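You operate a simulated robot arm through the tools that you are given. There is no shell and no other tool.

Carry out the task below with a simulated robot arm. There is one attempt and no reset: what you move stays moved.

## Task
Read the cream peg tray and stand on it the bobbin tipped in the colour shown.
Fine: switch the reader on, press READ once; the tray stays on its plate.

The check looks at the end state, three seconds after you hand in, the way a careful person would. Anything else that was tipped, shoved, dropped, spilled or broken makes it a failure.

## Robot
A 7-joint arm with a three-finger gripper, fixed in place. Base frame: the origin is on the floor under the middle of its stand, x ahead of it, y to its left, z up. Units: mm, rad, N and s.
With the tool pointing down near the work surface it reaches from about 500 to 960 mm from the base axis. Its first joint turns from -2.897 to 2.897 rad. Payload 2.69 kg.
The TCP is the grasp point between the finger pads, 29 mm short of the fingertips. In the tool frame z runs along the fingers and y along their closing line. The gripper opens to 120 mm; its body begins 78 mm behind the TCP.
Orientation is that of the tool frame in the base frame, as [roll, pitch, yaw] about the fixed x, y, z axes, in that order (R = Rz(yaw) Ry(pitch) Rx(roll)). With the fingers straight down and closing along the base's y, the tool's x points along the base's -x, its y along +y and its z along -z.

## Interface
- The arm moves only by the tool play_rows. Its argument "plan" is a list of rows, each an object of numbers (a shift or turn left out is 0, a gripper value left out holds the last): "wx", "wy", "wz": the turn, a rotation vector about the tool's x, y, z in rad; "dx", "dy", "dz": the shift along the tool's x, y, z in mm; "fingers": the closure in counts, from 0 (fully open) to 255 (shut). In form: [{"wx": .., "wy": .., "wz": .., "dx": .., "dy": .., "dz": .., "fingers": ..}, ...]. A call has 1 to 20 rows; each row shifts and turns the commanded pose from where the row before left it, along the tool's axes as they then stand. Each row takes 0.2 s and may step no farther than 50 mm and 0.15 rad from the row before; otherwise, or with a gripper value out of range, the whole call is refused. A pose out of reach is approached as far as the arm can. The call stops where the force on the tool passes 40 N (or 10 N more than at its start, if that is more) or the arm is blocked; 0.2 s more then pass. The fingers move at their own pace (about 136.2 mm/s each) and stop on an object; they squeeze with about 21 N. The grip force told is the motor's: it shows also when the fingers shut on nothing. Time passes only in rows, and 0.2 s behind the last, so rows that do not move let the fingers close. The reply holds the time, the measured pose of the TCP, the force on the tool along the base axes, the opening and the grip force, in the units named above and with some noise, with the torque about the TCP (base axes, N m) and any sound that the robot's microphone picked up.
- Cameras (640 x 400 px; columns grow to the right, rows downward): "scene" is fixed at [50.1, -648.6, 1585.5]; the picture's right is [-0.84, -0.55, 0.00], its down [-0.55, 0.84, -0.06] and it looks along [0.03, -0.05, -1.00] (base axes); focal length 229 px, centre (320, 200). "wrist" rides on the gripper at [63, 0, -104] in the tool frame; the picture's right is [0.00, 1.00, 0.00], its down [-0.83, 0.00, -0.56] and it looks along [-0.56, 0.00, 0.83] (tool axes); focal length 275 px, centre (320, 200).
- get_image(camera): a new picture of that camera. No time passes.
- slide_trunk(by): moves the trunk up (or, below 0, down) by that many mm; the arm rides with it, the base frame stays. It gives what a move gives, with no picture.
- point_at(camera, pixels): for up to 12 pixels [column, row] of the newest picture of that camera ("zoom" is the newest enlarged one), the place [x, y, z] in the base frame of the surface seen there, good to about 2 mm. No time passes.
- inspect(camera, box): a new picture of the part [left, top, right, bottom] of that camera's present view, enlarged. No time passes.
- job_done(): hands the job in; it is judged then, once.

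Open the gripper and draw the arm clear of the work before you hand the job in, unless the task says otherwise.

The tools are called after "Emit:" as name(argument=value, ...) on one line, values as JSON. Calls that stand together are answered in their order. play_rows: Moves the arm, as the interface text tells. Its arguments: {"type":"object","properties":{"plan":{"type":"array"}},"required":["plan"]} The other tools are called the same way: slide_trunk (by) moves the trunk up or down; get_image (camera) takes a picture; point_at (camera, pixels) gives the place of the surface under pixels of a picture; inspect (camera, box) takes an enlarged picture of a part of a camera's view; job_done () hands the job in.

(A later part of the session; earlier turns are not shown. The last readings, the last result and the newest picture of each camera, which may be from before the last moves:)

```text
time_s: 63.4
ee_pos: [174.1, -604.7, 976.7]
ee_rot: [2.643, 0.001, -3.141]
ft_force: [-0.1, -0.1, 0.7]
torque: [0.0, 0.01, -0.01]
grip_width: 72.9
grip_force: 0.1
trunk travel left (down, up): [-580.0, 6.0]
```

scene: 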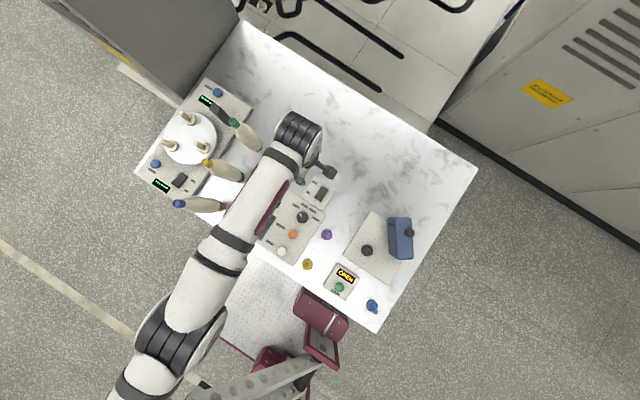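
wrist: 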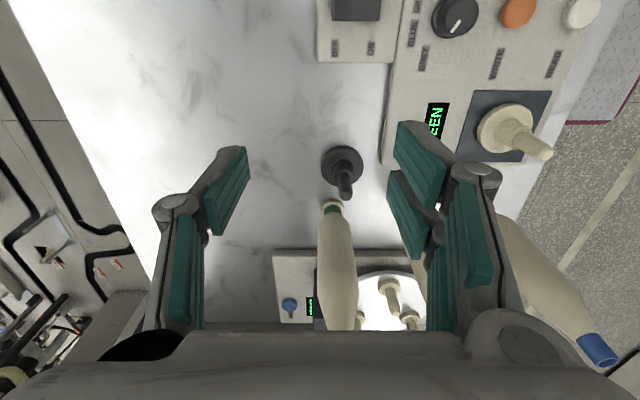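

The inward pull works now (y -622 → -605, unflagged): the elbow bends again. I pull in 20 mm more and then untilt the tool to vertical.

Emit:
play_rows(plan=[{"dy": 8.8, "dz": 4.8}, {"dy": 8.8, "dz": 4.8}, {"wx": 0.1}, {"wx": 0.1}, {"wx": 0.1}, {"wx": 0.1}, {"wx": 0.097}, {}])

Emit:
get_image(camera="scene")

Emit:
get_image(camera="wrist")

```text
time_s: 65.2
ee_pos: [175.0, -584.5, 978.9]
ee_rot: [-3.141, 0.001, -3.141]
ft_force: [-0.4, -0.5, -0.3]
torque: [0.05, 0.0, 0.01]
grip_width: 73.0
grip_force: 0.1
trunk travel left (down, up): [-580.0, 6.0]
```

```text
taken
```

scene: 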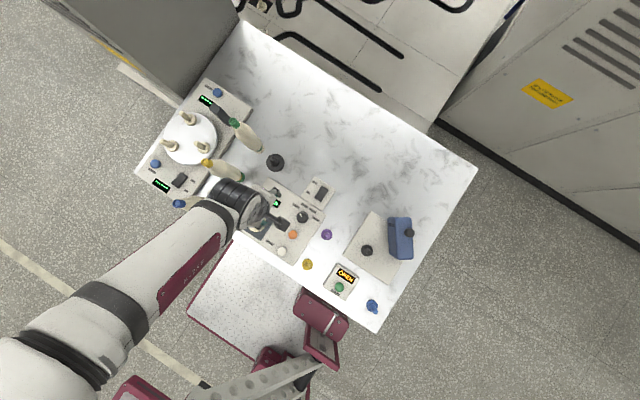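

```text
taken
```

wrist: 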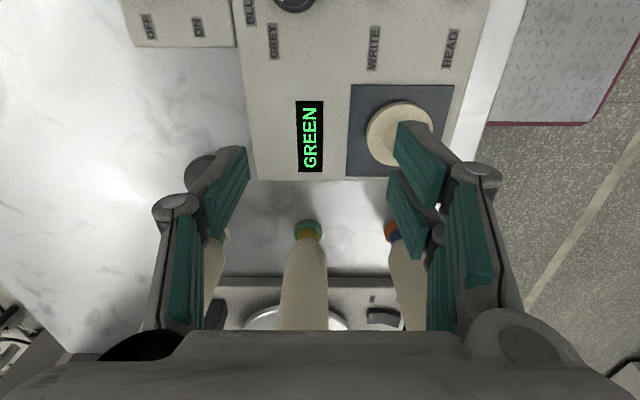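

The arm is free again at (175,-584.5,979). I rise to z≈1100 and turn the tool by 1.246 rad so that its closing line is tangential (camera on the base side), in preparation for an outward tilt that keeps the pads vertical.

Emit:
play_rows(plan=[{"dz": -40}, {"dz": -40}, {"dz": -40}, {"wz": 0.14}, {"wz": 0.14}, {"wz": 0.14}, {"wz": 0.14}, {"wz": 0.14}, {"wz": 0.14}, {"wz": 0.14}, {"wz": 0.14}, {"wz": 0.126}, {}])

Emit:
get_image(camera="wrist")

Emit:
get_image(camera="scene")

```text
time_s: 68.0
ee_pos: [175.0, -585.2, 1099.6]
ee_rot: [-3.141, 0.0, 1.894]
ft_force: [-0.1, 0.1, 0.7]
torque: [0.02, -0.02, -0.01]
grip_width: 73.1
grip_force: 0.0
trunk travel left (down, up): [-580.0, 6.0]
```

```text
taken
```

wrist: 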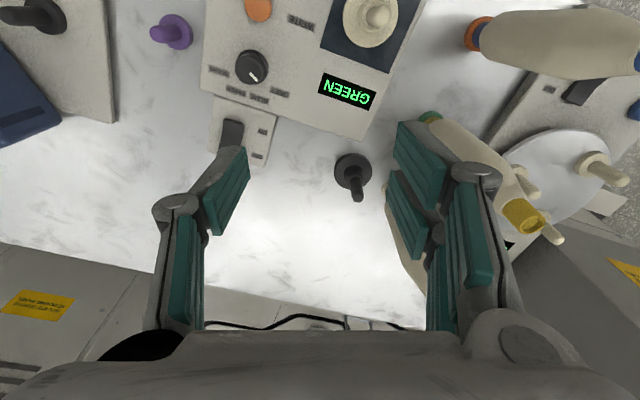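

```text
taken
```

scene: 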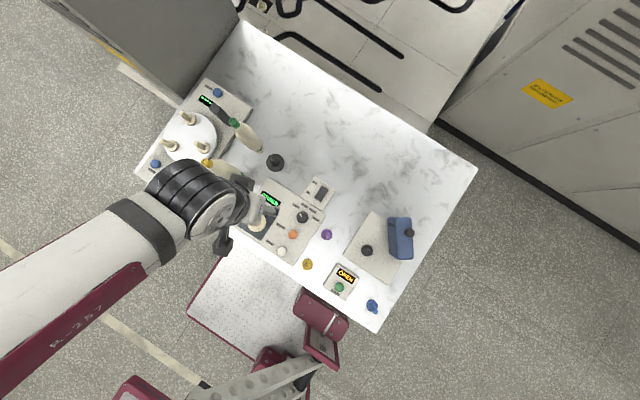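

The turn succeeded (yaw 1.894). Now I tilt 0.25 rad outward about the tool's y axis and move toward above the green bobbin, keeping fingertips above z≈1075.

Emit:
play_rows(plan=[{"wy": -0.125}, {"wy": -0.125}, {}, {"dx": -25.73, "dy": 17.64, "dz": 5.1}, {"dx": -25.73, "dy": 17.64, "dz": 5.1}, {"dx": -25.73, "dy": 17.64, "dz": 5.1}, {"dx": -25.73, "dy": 17.64, "dz": 5.1}, {"dx": -25.73, "dy": 17.64, "dz": 5.1}, {}])

Emit:
get_image(camera="wrist")

```text
time_s: 70.0
ee_pos: [295.8, -680.7, 1107.8]
ee_rot: [3.14, 0.25, 1.897]
ft_force: [-1.0, -0.2, -0.5]
torque: [-0.04, 0.04, 0.01]
grip_width: 73.1
grip_force: 0.1
trunk travel left (down, up): [-580.0, 6.0]
```

```text
taken
```

wrist: 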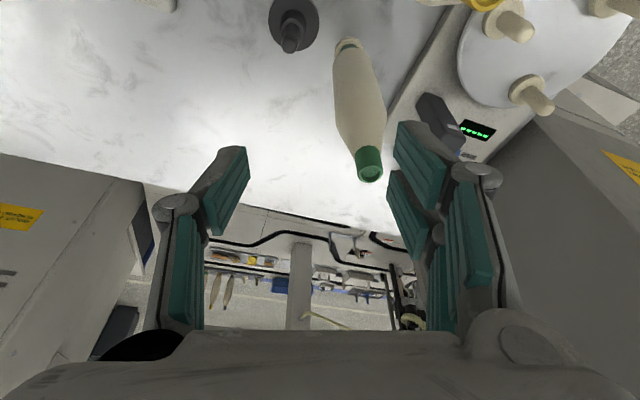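

The tilt and motion went without a reach flag; the green tip is at wrist pixel (369,172). I do the remaining step toward (350.4,-719.6,1110).

Emit:
play_rows(plan=[{"dx": -25.73, "dy": 17.64, "dz": 5.1}, {"dx": -25.73, "dy": 17.64, "dz": 5.1}, {}])

Emit:
get_image(camera="wrist")

Emit:
inspect(camera="wrist", box=[270, 100, 370, 180])

```text
time_s: 70.8
ee_pos: [348.3, -717.7, 1112.6]
ee_rot: [-3.141, 0.249, 1.896]
ft_force: [-0.2, -0.3, -0.1]
torque: [-0.02, 0.01, -0.01]
grip_width: 72.7
grip_force: 0.0
trunk travel left (down, up): [-580.0, 6.0]
```

```text
taken
```

wrist: 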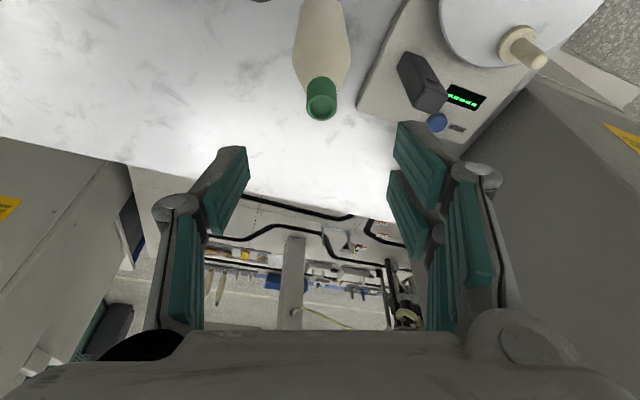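

```text
5.00 times, centred on (320, 140) of wrist
```

zoom: 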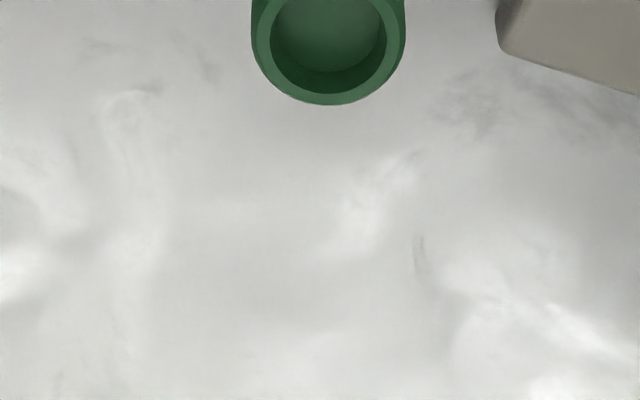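

Reached (348,-718,1113) without a flag. I check the green rim's position precisely from this view.

Emit:
inspect(camera="wrist", box=[270, 60, 370, 140])

Emit:
point_at(camera="zoom", pixels=[[330, 205], [258, 250], [398, 250], [330, 299], [330, 250], [330, 160], [330, 110], [330, 40]])

Emit:
play_rows(plan=[{}])

```text
5.00 times, centred on (320, 100) of wrist
```

zoom: 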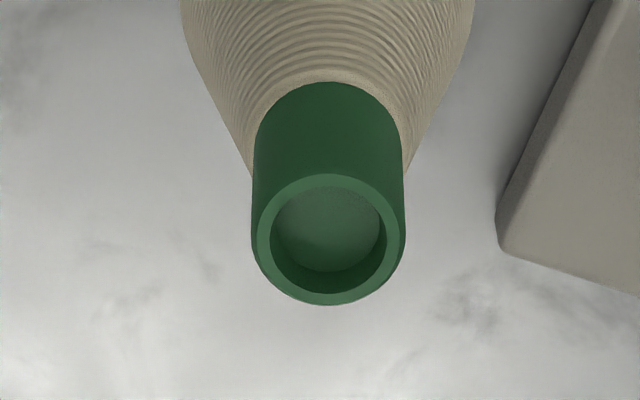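

```text
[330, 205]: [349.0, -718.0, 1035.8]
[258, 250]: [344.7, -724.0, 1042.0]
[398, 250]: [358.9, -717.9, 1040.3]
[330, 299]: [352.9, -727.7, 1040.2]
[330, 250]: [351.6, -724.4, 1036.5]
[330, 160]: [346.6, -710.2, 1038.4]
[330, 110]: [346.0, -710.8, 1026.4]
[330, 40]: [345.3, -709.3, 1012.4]
```

```text
time_s: 71.2
ee_pos: [347.7, -716.2, 1112.0]
ee_rot: [3.141, 0.249, 1.896]
ft_force: [0.3, -0.6, 0.1]
torque: [0.02, -0.02, -0.04]
grip_width: 73.1
grip_force: 0.1
trunk travel left (down, up): [-580.0, 6.0]
```

The rim is centred as predicted; tip axis ≈(350.6,-720). To keep the pads closer to parallel with the bobbin, I reduce the tilt from 0.25 to 0.14 rad and lower halfway to z≈1075.

Emit:
play_rows(plan=[{"wy": 0.055}, {"wy": 0.055}, {}])

Emit:
play_rows(plan=[{"dx": 2.2, "dy": 0.8, "dz": 18.5}, {"dx": 2.2, "dy": 0.75, "dz": 18.5}, {}])

Emit:
get_image(camera="wrist")

Emit:
inspect(camera="wrist", box=[260, 80, 380, 180])

```text
time_s: 72.0
ee_pos: [349.1, -719.2, 1110.8]
ee_rot: [-3.142, 0.138, 1.894]
ft_force: [-0.1, 0.5, 0.0]
torque: [-0.01, -0.02, -0.02]
grip_width: 73.0
grip_force: 0.1
trunk travel left (down, up): [-580.0, 6.0]
```

```text
time_s: 72.8
ee_pos: [350.4, -718.6, 1073.4]
ee_rot: [3.141, 0.139, 1.897]
ft_force: [0.3, -0.4, 0.1]
torque: [0.01, 0.02, -0.07]
grip_width: 72.9
grip_force: 0.0
trunk travel left (down, up): [-580.0, 6.0]
```

```text
taken
```

wrist: 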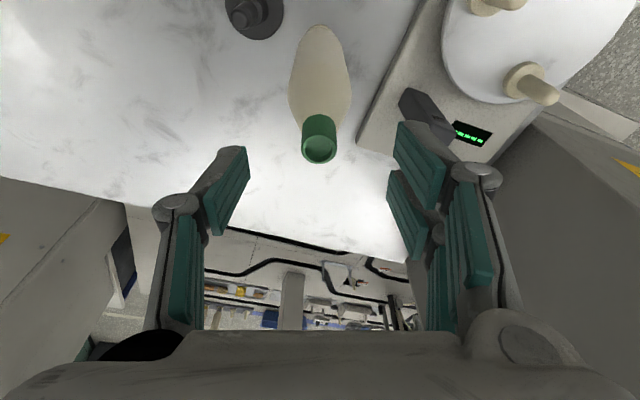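

```text
4.00 times, centred on (320, 130) of wrist
```

zoom: 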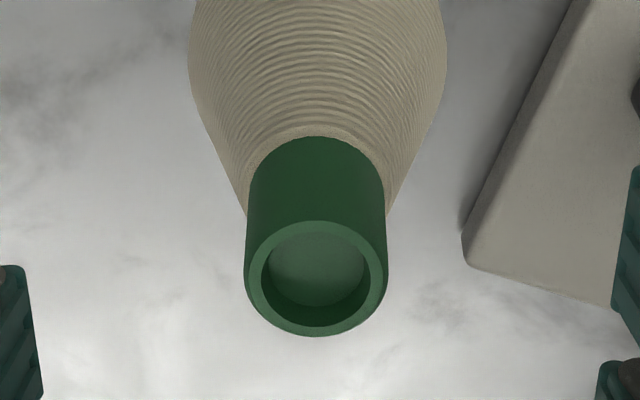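

The rim is centred at (319,149.5), matching the expected place. I lower the rest to TCP z≈1045 (fingertips just above the yarn cone at z≈1016).

Emit:
play_rows(plan=[{"dx": 2.2, "dy": -0.2, "dz": 14.2}, {"dx": 2.3, "dy": -0.2, "dz": 14.2}, {}])

Emit:
get_image(camera="wrist")

Emit:
inspect(camera="wrist", box=[220, 120, 420, 260])

```text
time_s: 73.6
ee_pos: [351.3, -718.6, 1043.4]
ee_rot: [-3.141, 0.139, 1.894]
ft_force: [-0.4, 0.0, -0.2]
torque: [-0.04, -0.02, 0.0]
grip_width: 72.8
grip_force: 0.1
trunk travel left (down, up): [-580.0, 6.0]
```

```text
taken
```

wrist: 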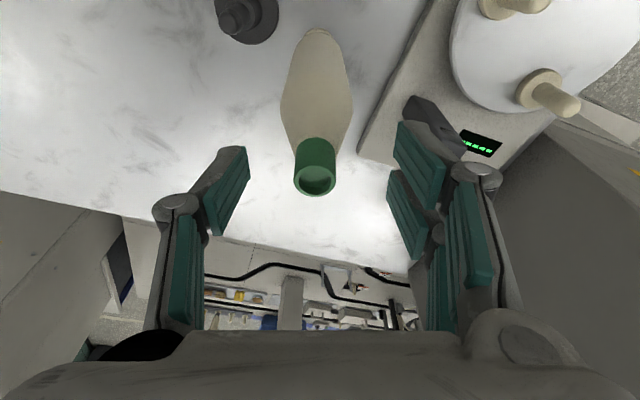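

```text
2.86 times, centred on (320, 190) of wrist
```

zoom: 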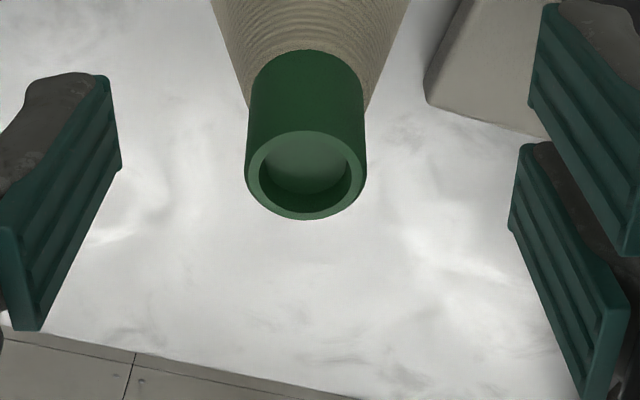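

The rim centre is at column 314.8, i.e. 2.4 mm to the -y side of the tool. I shift by -2.2 mm and close slowly onto the tip.

Emit:
play_rows(plan=[{"dy": -2.2}, {"fingers": 150}, {"fingers": 180}, {"fingers": 198}, {"fingers": 208}, {"fingers": 214}, {}])

Emit:
inspect(camera="wrist", box=[220, 80, 420, 260])

```text
time_s: 75.2
ee_pos: [350.0, -720.7, 1044.1]
ee_rot: [3.141, 0.139, 1.895]
ft_force: [-0.5, -0.5, -0.2]
torque: [-0.02, 0.0, -0.02]
grip_width: 22.2
grip_force: 21.3
trunk travel left (down, up): [-580.0, 6.0]
```

```text
2.22 times, centred on (320, 170) of wrist
```

zoom: 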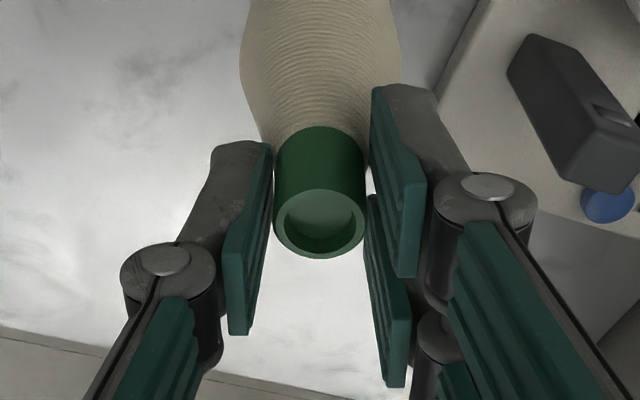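

The pads have met the tip (22.2 mm, 21 N). I command full closure to hold firmly and check before lifting.

Emit:
play_rows(plan=[{"fingers": 235}, {"fingers": 255}, {}, {}])

Emit:
inspect(camera="wrist", box=[220, 20, 420, 260])

Emit:
inspect(camera="scene", box=[180, 75, 280, 165])

```text
time_s: 76.2
ee_pos: [350.0, -720.9, 1043.0]
ee_rot: [3.14, 0.14, 1.896]
ft_force: [0.0, -0.8, -0.5]
torque: [0.04, -0.06, -0.02]
grip_width: 21.8
grip_force: 21.0
trunk travel left (down, up): [-580.0, 6.0]
```

```text
1.67 times, centred on (320, 140) of wrist
```

zoom: 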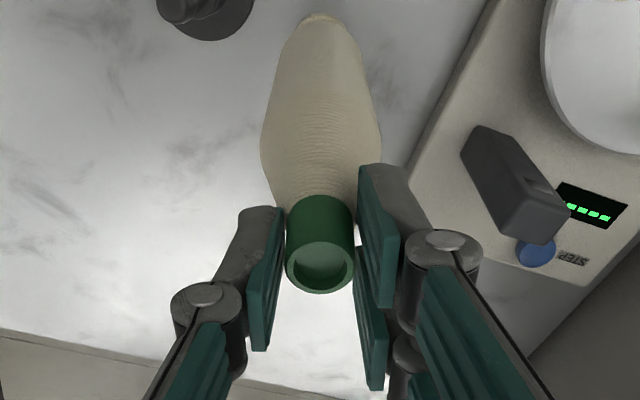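

```text
4.44 times, centred on (230, 120) of scene
```

zoom: 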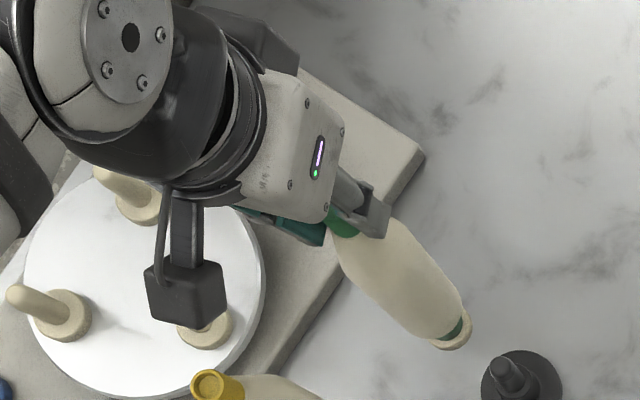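

Held at 21.8 mm. I lift 10 mm straight up and see whether the bobbin follows and stays upright.

Emit:
play_rows(plan=[{"dx": -0.56, "dz": -3.96}, {"dx": -0.84, "dz": -5.94}, {}, {}])

Emit:
inspect(camera="wrist", box=[220, 20, 420, 260])

Emit:
inspect(camera="scene", box=[180, 75, 280, 165])

```text
time_s: 77.2
ee_pos: [349.2, -720.9, 1054.1]
ee_rot: [3.141, 0.139, 1.895]
ft_force: [0.8, -0.6, -1.7]
torque: [0.03, 0.02, 0.0]
grip_width: 22.1
grip_force: 21.0
trunk travel left (down, up): [-580.0, 6.0]
```

```text
1.67 times, centred on (320, 140) of wrist
```

zoom: 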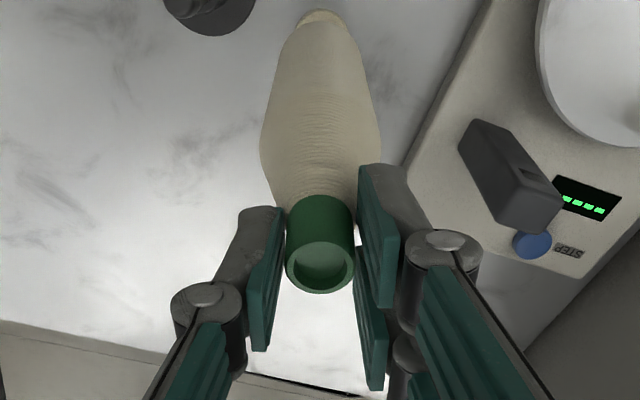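

```text
4.44 times, centred on (230, 120) of scene
```

zoom: 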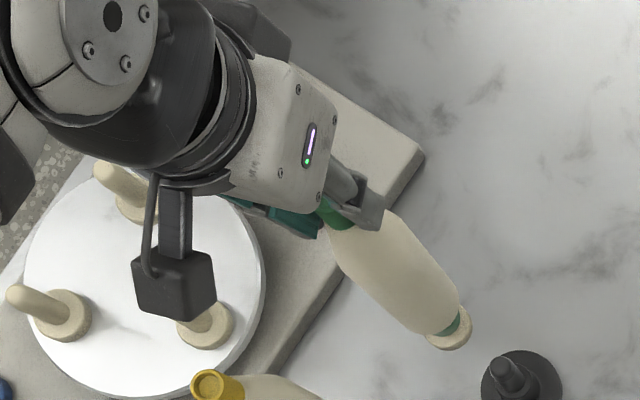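

The bobbin follows (about 1.7 N). I continue lifting in steps up to about 60 mm, still vertical.

Emit:
play_rows(plan=[{"dx": -1.4, "dz": -9.9}, {"dx": -2.1, "dz": -14.9}, {"dx": -2.1, "dz": -14.9}, {"dx": -1.4, "dz": -9.9}, {}])

Emit:
get_image(camera="wrist")

Emit:
inspect(camera="scene", box=[180, 75, 280, 165])

```text
time_s: 78.4
ee_pos: [348.1, -721.9, 1103.2]
ee_rot: [-3.141, 0.141, 1.896]
ft_force: [0.0, 0.2, -0.5]
torque: [-0.02, 0.01, 0.0]
grip_width: 22.2
grip_force: 21.2
trunk travel left (down, up): [-580.0, 6.0]
```

```text
taken
```

wrist: 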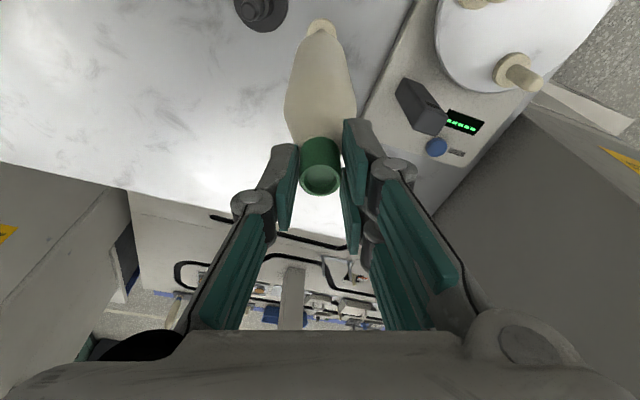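

```text
4.44 times, centred on (230, 120) of scene
```

zoom: 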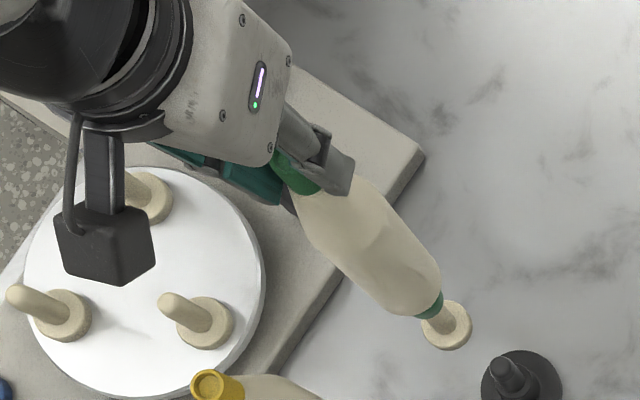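

The bobbin has come off a small cream stand with a peg, which stays on the table. I measure the stand's peg top and the bobbin's lower edge before continuing.

Emit:
inspect(camera="scene", box=[250, 125, 300, 165])

Emit:
point_at(camera="zoom", pixels=[[330, 220], [345, 230], [360, 240], [300, 210], [290, 200], [320, 250], [390, 235], [310, 180], [270, 205], [345, 270], [350, 195]])

Emit:
inspect(camera="wrist", box=[260, 0, 380, 120])

```text
10.00 times, centred on (275, 145) of scene
```

zoom: 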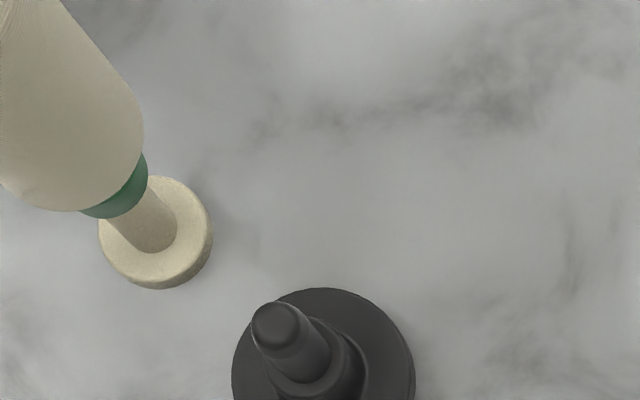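

```text
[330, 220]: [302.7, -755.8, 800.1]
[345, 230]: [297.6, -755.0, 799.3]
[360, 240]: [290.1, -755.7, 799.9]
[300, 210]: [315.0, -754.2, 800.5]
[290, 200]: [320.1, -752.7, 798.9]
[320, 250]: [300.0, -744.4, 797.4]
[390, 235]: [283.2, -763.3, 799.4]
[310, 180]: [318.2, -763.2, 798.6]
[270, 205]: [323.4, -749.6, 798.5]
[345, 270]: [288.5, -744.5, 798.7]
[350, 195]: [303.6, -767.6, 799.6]
```

```text
3.33 times, centred on (320, 60) of wrist
```

zoom: 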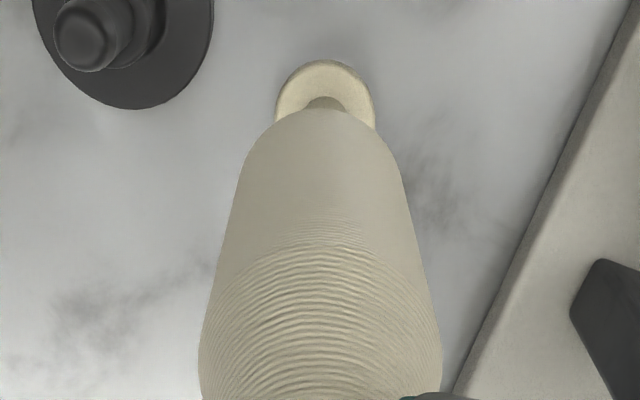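

My points missed the stand, which is at (155,240) in the scene zoom. I repeat there.

Emit:
inspect(camera="scene", box=[245, 125, 285, 165])

```text
10.00 times, centred on (265, 145) of scene
```

zoom: 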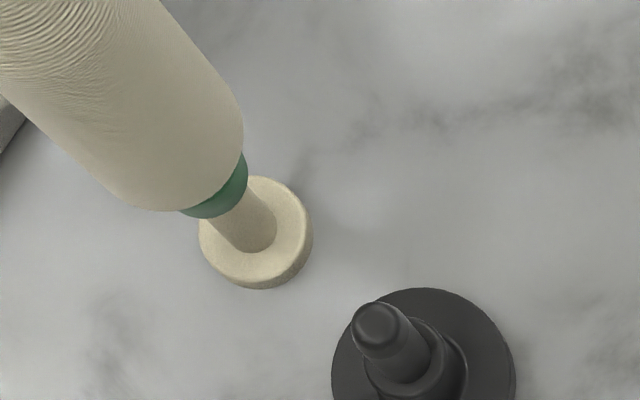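

Emit:
point_at(camera="zoom", pixels=[[255, 240], [245, 225], [235, 212], [225, 215], [285, 240], [225, 255], [220, 208], [238, 180], [235, 195], [260, 200], [255, 265], [200, 180]])

```text
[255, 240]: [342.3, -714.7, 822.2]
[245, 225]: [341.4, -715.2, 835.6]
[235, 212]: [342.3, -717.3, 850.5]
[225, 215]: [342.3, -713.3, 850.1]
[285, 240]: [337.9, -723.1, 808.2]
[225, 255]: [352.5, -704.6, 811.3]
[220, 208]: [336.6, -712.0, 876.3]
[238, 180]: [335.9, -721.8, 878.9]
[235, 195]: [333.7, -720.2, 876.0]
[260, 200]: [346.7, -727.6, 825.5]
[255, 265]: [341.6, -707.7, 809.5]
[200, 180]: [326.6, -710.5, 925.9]
```

The bobbin's lower edge is at z≈876 and the stand's peg is still just beneath it. I lift another 70 mm straight up to be clear.

Emit:
play_rows(plan=[{"dx": -2.1, "dz": -14.9}, {"dx": -2.1, "dz": -14.9}, {"dx": -2.8, "dz": -19.8}, {"dx": -2.8, "dz": -19.8}, {}])

Emit:
get_image(camera="wrist")

Emit:
inspect(camera="scene", box=[200, 85, 300, 175])

```text
time_s: 79.6
ee_pos: [348.7, -720.5, 1175.4]
ee_rot: [-3.141, 0.142, 1.894]
ft_force: [0.2, 0.4, -1.7]
torque: [-0.05, 0.01, 0.02]
grip_width: 21.9
grip_force: 20.7
trunk travel left (down, up): [-580.0, 6.0]
```

```text
taken
```

wrist: 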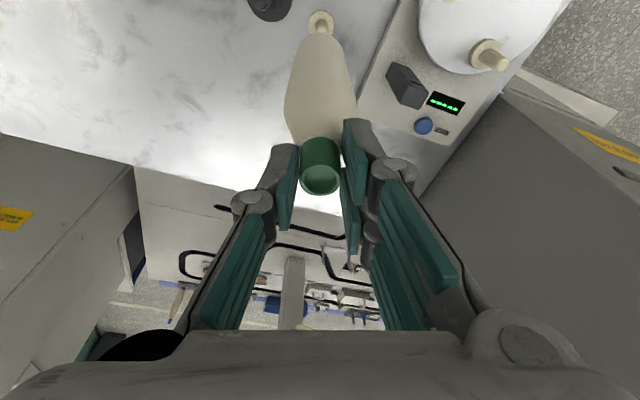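

```text
4.44 times, centred on (250, 130) of scene
```

zoom: 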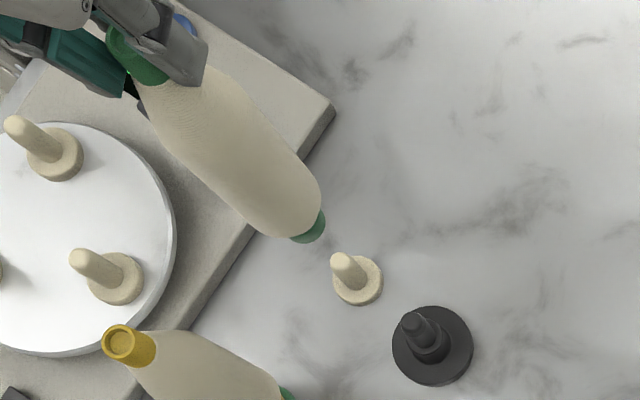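

The bobbin is clear of its stand now. I measure the bobbin's lower band and the stand's peg to check verticality and fit.

Emit:
inspect(camera="scene", box=[252, 132, 292, 162])

Emit:
point_at(camera="zoom", pixels=[[75, 130], [110, 125], [90, 160], [125, 110], [60, 165], [215, 220], [225, 235], [260, 260], [210, 250], [270, 240], [235, 285], [205, 210]])

```text
13.33 times, centred on (272, 147) of scene
```

zoom: 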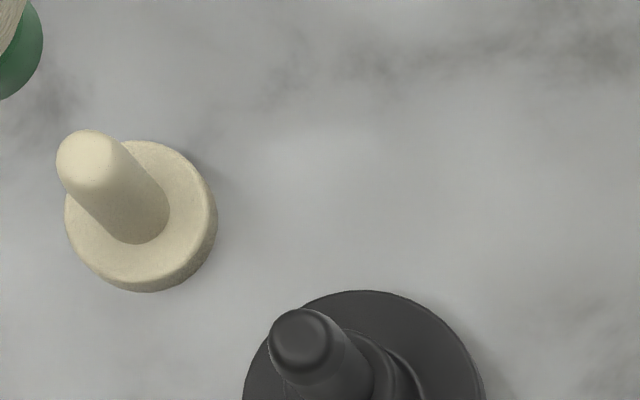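

```text
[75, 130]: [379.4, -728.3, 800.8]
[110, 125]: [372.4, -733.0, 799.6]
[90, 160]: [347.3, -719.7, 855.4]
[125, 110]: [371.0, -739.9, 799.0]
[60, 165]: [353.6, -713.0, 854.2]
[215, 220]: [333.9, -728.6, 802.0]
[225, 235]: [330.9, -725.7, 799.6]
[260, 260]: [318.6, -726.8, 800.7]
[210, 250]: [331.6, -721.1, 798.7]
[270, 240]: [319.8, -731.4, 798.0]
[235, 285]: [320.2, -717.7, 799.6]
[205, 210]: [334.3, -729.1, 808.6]
```

The stand's peg (top z≈856, about ⌀16) is like the tray's peg, so the fit should be the same. I carry the bobbin first along -x to x≈208, keeping its bottom (z≈941) above all pegs.

Emit:
play_rows(plan=[{"dx": 3, "dy": -9, "dz": -0.4}, {"dx": 6.34, "dy": -19.1, "dz": -0.894}, {"dx": 6.34, "dy": -19.1, "dz": -0.894}, {"dx": 6.34, "dy": -19.1, "dz": -0.894}, {"dx": 6.34, "dy": -19.1, "dz": -0.894}, {"dx": 6.34, "dy": -19.1, "dz": -0.894}, {"dx": 6.34, "dy": -19.1, "dz": -0.894}, {"dx": 3.4, "dy": -10.1, "dz": -0.45}, {}])

Emit:
get_image(camera="wrist")

Emit:
get_image(camera="scene")

```text
time_s: 81.6
ee_pos: [208.1, -720.6, 1173.3]
ee_rot: [-3.141, 0.138, 1.894]
ft_force: [0.0, 0.1, -1.5]
torque: [0.0, 0.0, -0.01]
grip_width: 22.0
grip_force: 20.9
trunk travel left (down, up): [-580.0, 6.0]
```

```text
taken
```

wrist: 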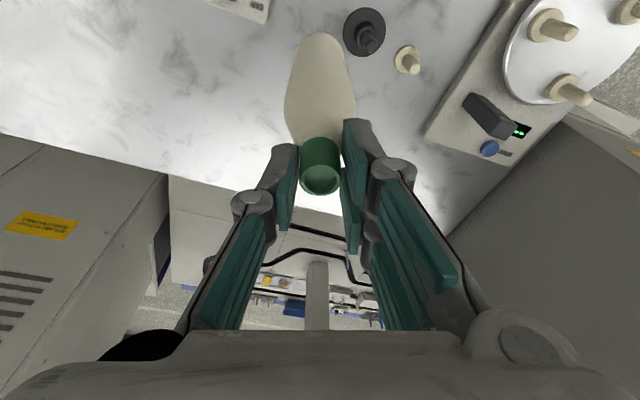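

```text
taken
```

scene: 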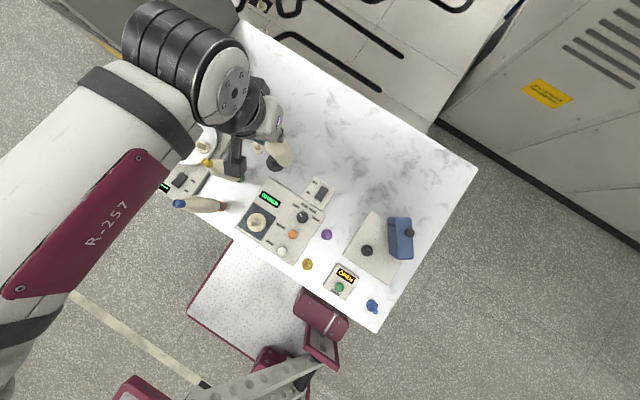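

Transport is steady (1.5 N, 22.0 mm). Before moving over the tray I measure the tray's peg and disc exactly in the scene picture.

Emit:
inspect(camera="scene", box=[238, 207, 278, 237])

```text
13.33 times, centred on (258, 222) of scene
```

zoom: 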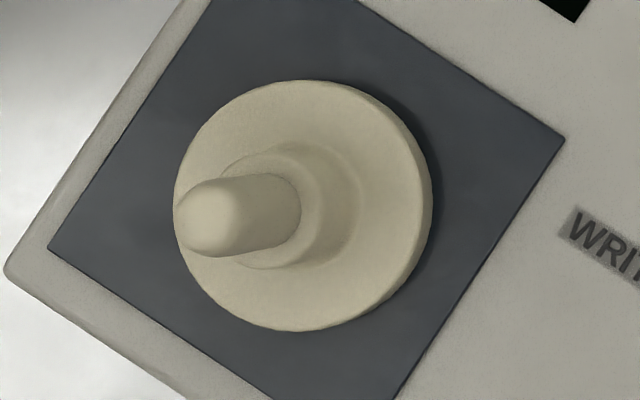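

I take opposite edge points on the disc and points on the peg top to average the tray's centre.

Emit:
point_at(camera="zoom", pixels=[[298, 90], [298, 321], [215, 122], [382, 289], [382, 122], [215, 289], [415, 205], [205, 215], [195, 235], [215, 195], [240, 225], [270, 205]])

Emit:
point_at(camera="zoom", pixels=[[305, 90], [305, 321], [217, 124], [380, 287], [380, 124], [217, 287], [413, 207], [184, 200], [190, 215], [205, 240], [225, 210], [340, 200]])

```text
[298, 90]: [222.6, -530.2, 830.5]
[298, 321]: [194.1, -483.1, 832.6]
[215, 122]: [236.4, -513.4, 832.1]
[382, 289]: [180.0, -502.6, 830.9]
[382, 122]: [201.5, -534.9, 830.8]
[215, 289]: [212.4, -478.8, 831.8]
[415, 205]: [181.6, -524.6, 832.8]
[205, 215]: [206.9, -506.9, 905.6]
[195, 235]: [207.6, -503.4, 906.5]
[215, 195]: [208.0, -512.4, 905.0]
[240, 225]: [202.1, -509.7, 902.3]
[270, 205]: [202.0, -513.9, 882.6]
```

```text
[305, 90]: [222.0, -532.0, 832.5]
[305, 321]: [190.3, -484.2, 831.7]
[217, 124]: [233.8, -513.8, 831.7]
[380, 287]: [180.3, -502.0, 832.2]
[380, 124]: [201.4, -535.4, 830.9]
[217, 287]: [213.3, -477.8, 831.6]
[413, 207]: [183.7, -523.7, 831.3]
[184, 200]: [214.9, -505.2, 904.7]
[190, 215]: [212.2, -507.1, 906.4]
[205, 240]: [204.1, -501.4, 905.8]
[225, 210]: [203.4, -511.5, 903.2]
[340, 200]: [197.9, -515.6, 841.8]
```

The tray's centre is about (207.5,-508). I carry the bobbin along +y to above the tray with its bottom at z≈941, 33 mm above the peg.

Emit:
play_rows(plan=[{"dx": 9.93, "dy": 3.31, "dz": -1.4}, {"dx": 19.86, "dy": 6.62, "dz": -2.8}, {"dx": 19.86, "dy": 6.62, "dz": -2.8}, {"dx": 19.86, "dy": 6.62, "dz": -2.8}, {"dx": 19.86, "dy": 6.62, "dz": -2.8}, {"dx": 19.86, "dy": 6.62, "dz": -2.8}, {"dx": 19.86, "dy": 6.62, "dz": -2.8}, {"dx": 19.86, "dy": 6.62, "dz": -2.8}, {"dx": 19.86, "dy": 6.62, "dz": -2.8}, {"dx": 19.86, "dy": 6.62, "dz": -2.8}, {"dx": 9.93, "dy": 3.31, "dz": -1.4}, {}])

Emit:
get_image(camera="wrist")

Emit:
get_image(camera="scene")

```text
time_s: 84.2
ee_pos: [204.7, -509.2, 1173.4]
ee_rot: [3.141, 0.141, 1.897]
ft_force: [0.2, -0.3, -1.3]
torque: [-0.01, 0.0, -0.03]
grip_width: 21.6
grip_force: 21.2
trunk travel left (down, up): [-580.0, 6.0]
```

```text
taken
```

wrist: 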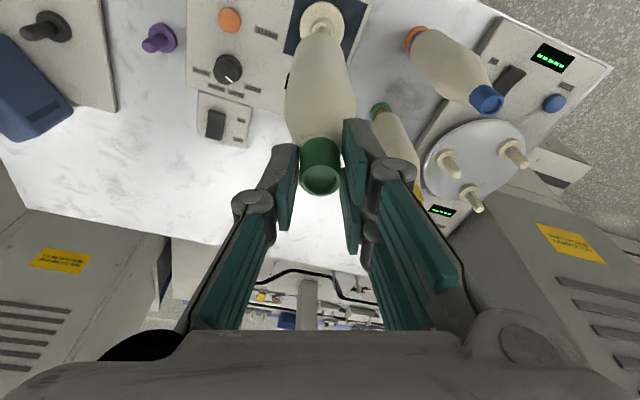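

```text
taken
```

scene: 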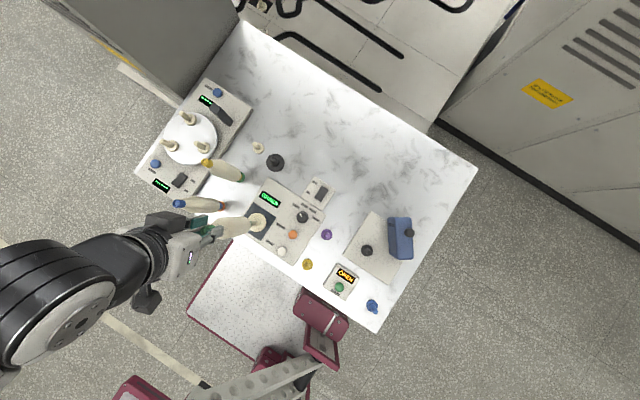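

The bobbin is above the tray. I zoom in on both views to compare the bobbin's lower end with the peg.

Emit:
inspect(camera="scene", box=[200, 200, 280, 250])

Emit:
inspect(camera="wrist", box=[270, 0, 370, 80])

```text
8.00 times, centred on (240, 225) of scene
```

zoom: 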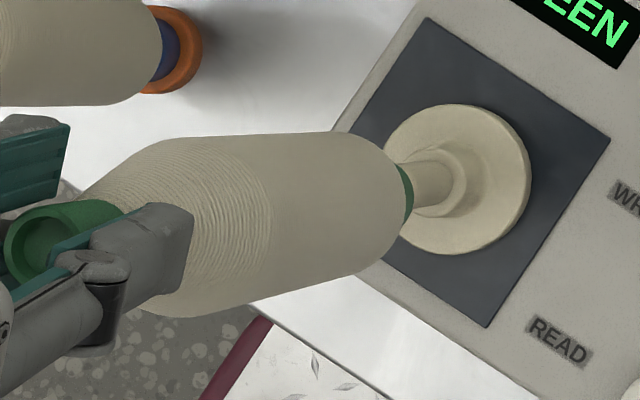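

```text
5.00 times, centred on (320, 40) of wrist
```

zoom: 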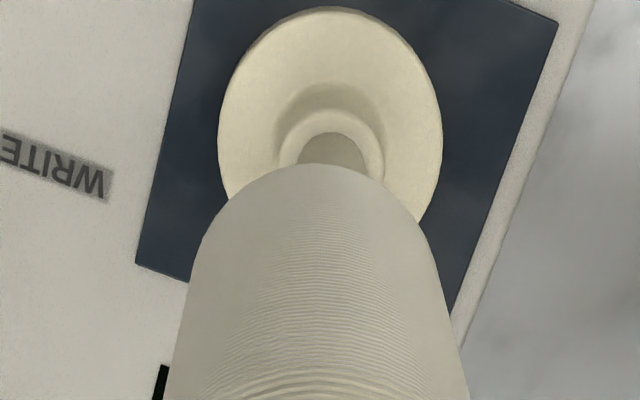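

Both views agree: the bobbin's end needs to move about +3.5 mm in x (peg at wrist col ≈322.3, bobbin ≈319.3). I apply this shift and check again.

Emit:
play_rows(plan=[{"dx": -1.2, "dy": 3.3, "dz": 0.17}, {}, {}])

Emit:
inspect(camera="scene", box=[238, 209, 274, 236])

Emit:
inspect(camera="wrist", box=[285, 0, 355, 55])

```text
time_s: 85.0
ee_pos: [208.6, -509.0, 1173.5]
ee_rot: [-3.142, 0.138, 1.895]
ft_force: [0.0, 0.1, -0.8]
torque: [0.01, 0.01, 0.01]
grip_width: 21.7
grip_force: 20.9
trunk travel left (down, up): [-580.0, 6.0]
```

```text
14.81 times, centred on (256, 222) of scene
```

zoom: 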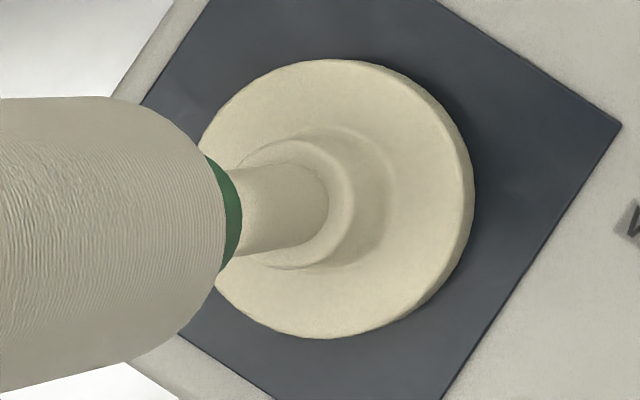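

```text
7.27 times, centred on (320, 28) of wrist
```

zoom: 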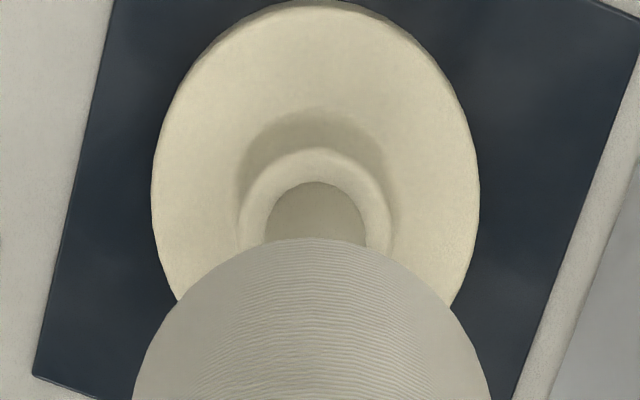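

Now aligned within about 0.5 mm in both views (wrist: bobbin col ≈311.5, peg ≈316 of the zoom; scene: axis rows 212.5 vs 213.9). I lower 28 mm to just above the peg top and check again.

Emit:
play_rows(plan=[{"dx": 0.98, "dy": 0.3, "dz": 6.93}, {"dx": 0.98, "dz": 6.93}, {"dx": 0.98, "dz": 6.93}, {"dx": 0.98, "dz": 6.93}, {}, {}])

Emit:
inspect(camera="scene", box=[238, 209, 274, 236])

Emit:
inspect(camera="wrist", box=[285, 0, 355, 55])

```text
time_s: 86.4
ee_pos: [206.5, -509.0, 1147.0]
ee_rot: [3.141, 0.138, 1.895]
ft_force: [-0.4, -0.4, -1.1]
torque: [0.01, 0.03, 0.0]
grip_width: 21.5
grip_force: 21.4
trunk travel left (down, up): [-580.0, 6.0]
```

```text
14.81 times, centred on (256, 222) of scene
```

zoom: 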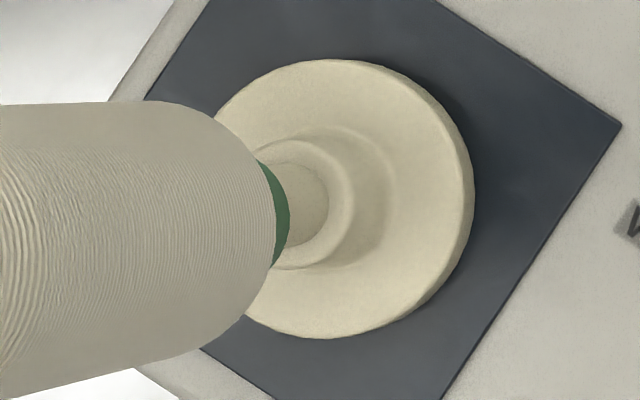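

```text
7.27 times, centred on (320, 28) of wrist
```

zoom: 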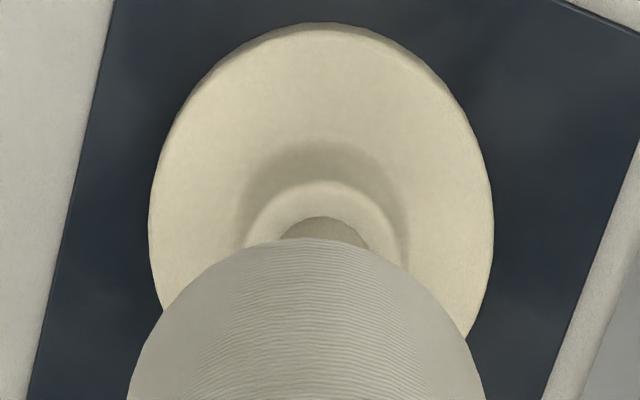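

The wrist view now shows the bobbin about 2 mm to the -y' side of the peg (x reading 206.5). I take another idle reading to see if the arm is settled.

Emit:
play_rows(plan=[{}, {}])

Emit:
inspect(camera="wrist", box=[270, 0, 370, 80])

Emit:
play_rows(plan=[{}])

```text
time_s: 87.0
ee_pos: [207.9, -508.1, 1148.0]
ee_rot: [3.141, 0.141, 1.895]
ft_force: [-1.0, -0.2, -0.2]
torque: [0.02, 0.02, -0.03]
grip_width: 21.5
grip_force: 21.0
trunk travel left (down, up): [-580.0, 6.0]
```

```text
5.00 times, centred on (320, 40) of wrist
```

zoom: 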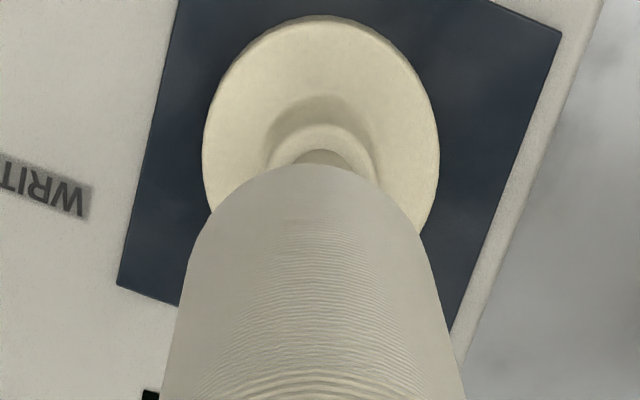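

```text
time_s: 87.4
ee_pos: [207.8, -508.2, 1147.8]
ee_rot: [3.14, 0.14, 1.896]
ft_force: [0.9, 1.3, -0.9]
torque: [0.02, -0.03, -0.01]
grip_width: 21.7
grip_force: 20.8
trunk travel left (down, up): [-580.0, 6.0]
```

The bobbin's end is about 1.9 mm to the -y' side of the peg. I check the tip's position to see whether the bobbin leans in the grip.

Emit:
inspect(camera="wrist", box=[270, 110, 370, 210])

Emit:
inspect(camera="scene", box=[190, 200, 280, 250])

```text
4.00 times, centred on (320, 160) of wrist
```

zoom: 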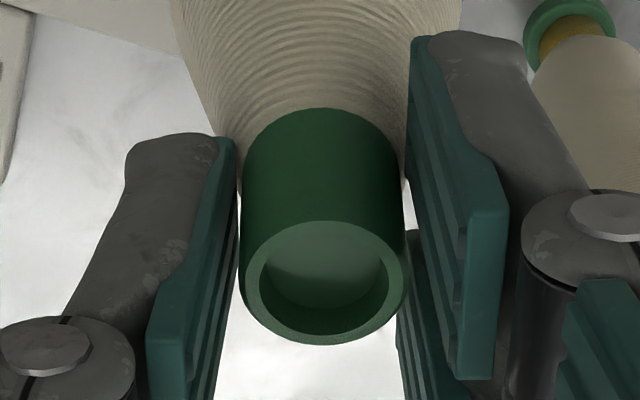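

```text
7.11 times, centred on (235, 225) of scene
```

zoom: 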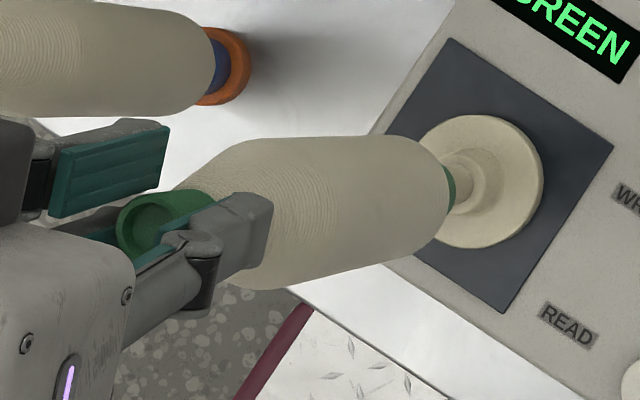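

The tip is right above the tray centre while the bottom leans about 2 mm to -y' (0.5°). I correct with a 0.008 rad turn about the tool's x axis and look again.

Emit:
play_rows(plan=[{"wx": -0.008}, {}, {}])

Emit:
inspect(camera="wrist", box=[270, 0, 370, 80])

Emit:
inspect(camera="scene", box=[238, 209, 274, 236])

```text
time_s: 88.2
ee_pos: [208.3, -509.1, 1147.2]
ee_rot: [3.131, 0.139, 1.897]
ft_force: [0.1, -0.4, -1.0]
torque: [0.04, 0.04, -0.02]
grip_width: 21.7
grip_force: 21.0
trunk travel left (down, up): [-580.0, 6.0]
```

```text
5.00 times, centred on (320, 40) of wrist
```

zoom: 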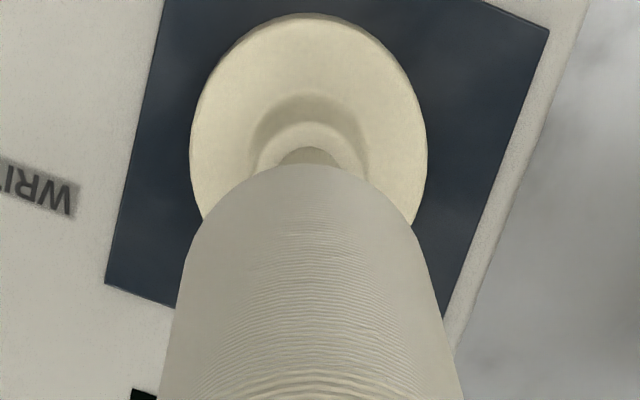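

```text
14.81 times, centred on (256, 222) of scene
```

zoom: 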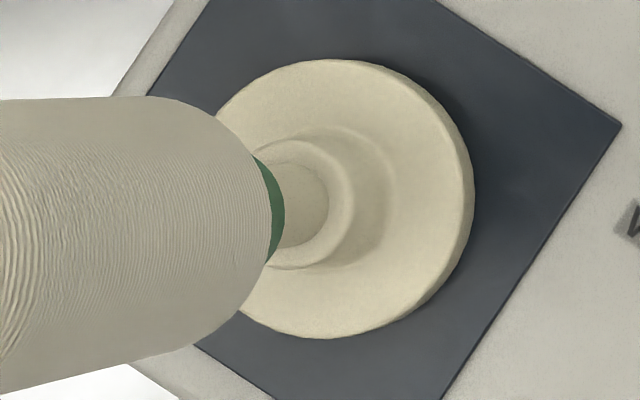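

Aligned in both views (wrist: bobbin ≈309, peg ≈308; scene offset ≈0.6 mm). I lower 15 mm so that the bobbin's hole starts over the peg, watching the force.

Emit:
play_rows(plan=[{"dx": 0.56, "dy": -0.03, "dz": 3.96}, {"dx": 0.56, "dy": -0.03, "dz": 3.96}, {"dx": 0.56, "dy": -0.03, "dz": 3.96}, {"dx": 0.42, "dy": -0.03, "dz": 2.97}, {}])

Emit:
inspect(camera="scene", box=[238, 209, 274, 236])

Emit:
inspect(camera="wrist", box=[270, 0, 370, 80])

```text
time_s: 89.4
ee_pos: [209.7, -509.6, 1131.6]
ee_rot: [3.132, 0.141, 1.896]
ft_force: [-0.3, -0.4, -0.4]
torque: [0.03, 0.01, -0.01]
grip_width: 21.4
grip_force: 21.2
trunk travel left (down, up): [-580.0, 6.0]
```

```text
14.81 times, centred on (256, 222) of scene
```

zoom: 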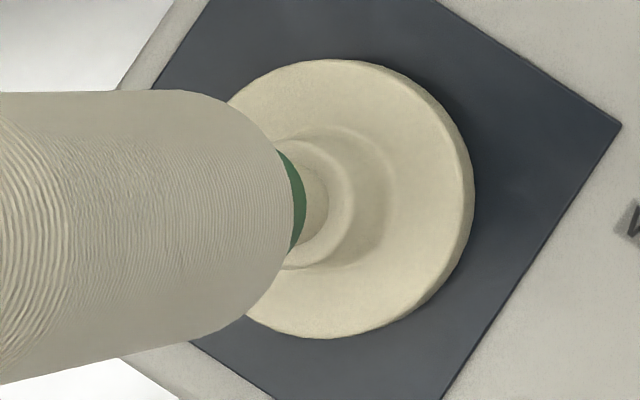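

```text
5.00 times, centred on (320, 40) of wrist
```

zoom: 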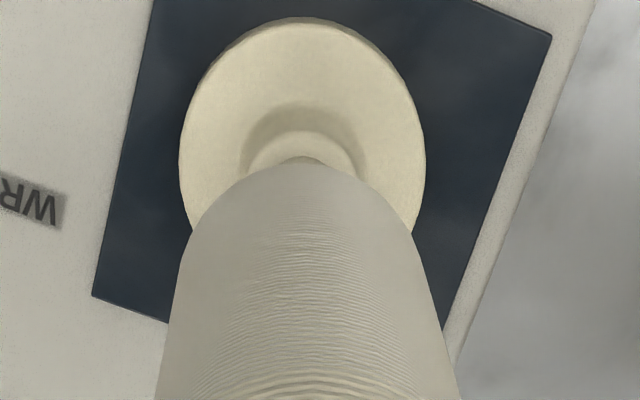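

Still aligned and no contact force with the bottom at z≈900, below the peg top (908), so the peg is entering. I lower another 20 mm.

Emit:
play_rows(plan=[{"dx": 0.56, "dy": -0.03, "dz": 3.96}, {"dx": 0.56, "dy": -0.03, "dz": 3.96}, {"dx": 0.56, "dy": -0.03, "dz": 3.96}, {"dx": 0.56, "dy": -0.03, "dz": 3.96}, {"dx": 0.56, "dy": -0.03, "dz": 3.96}, {}])

Emit:
inspect(camera="scene", box=[238, 209, 274, 236])

Emit:
inspect(camera="wrist", box=[270, 0, 370, 80])

```text
time_s: 90.8
ee_pos: [211.9, -510.2, 1110.5]
ee_rot: [3.133, 0.14, 1.896]
ft_force: [0.4, 0.4, -1.6]
torque: [0.05, -0.02, 0.02]
grip_width: 21.3
grip_force: 21.4
trunk travel left (down, up): [-580.0, 6.0]
```

```text
14.81 times, centred on (256, 222) of scene
```

zoom: 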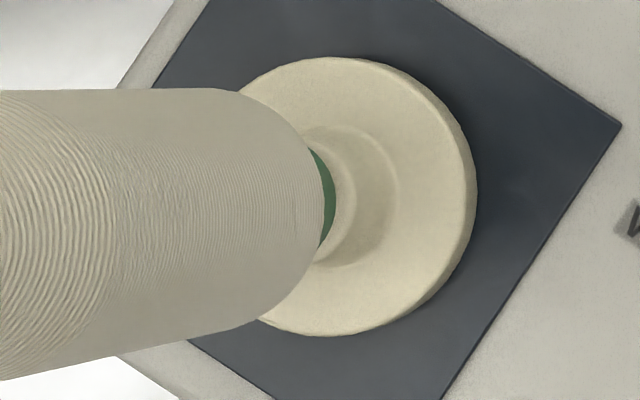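

```text
5.00 times, centred on (320, 40) of wrist
```

zoom: 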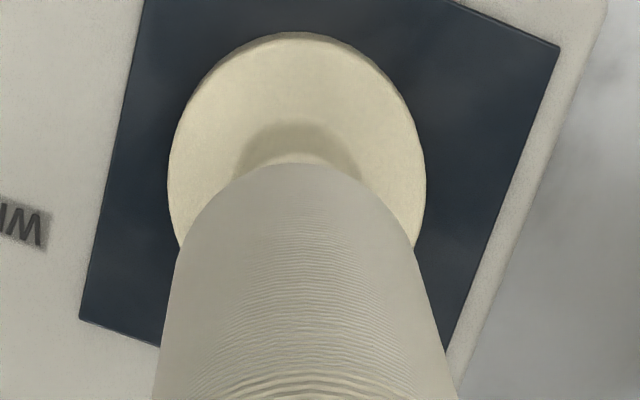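

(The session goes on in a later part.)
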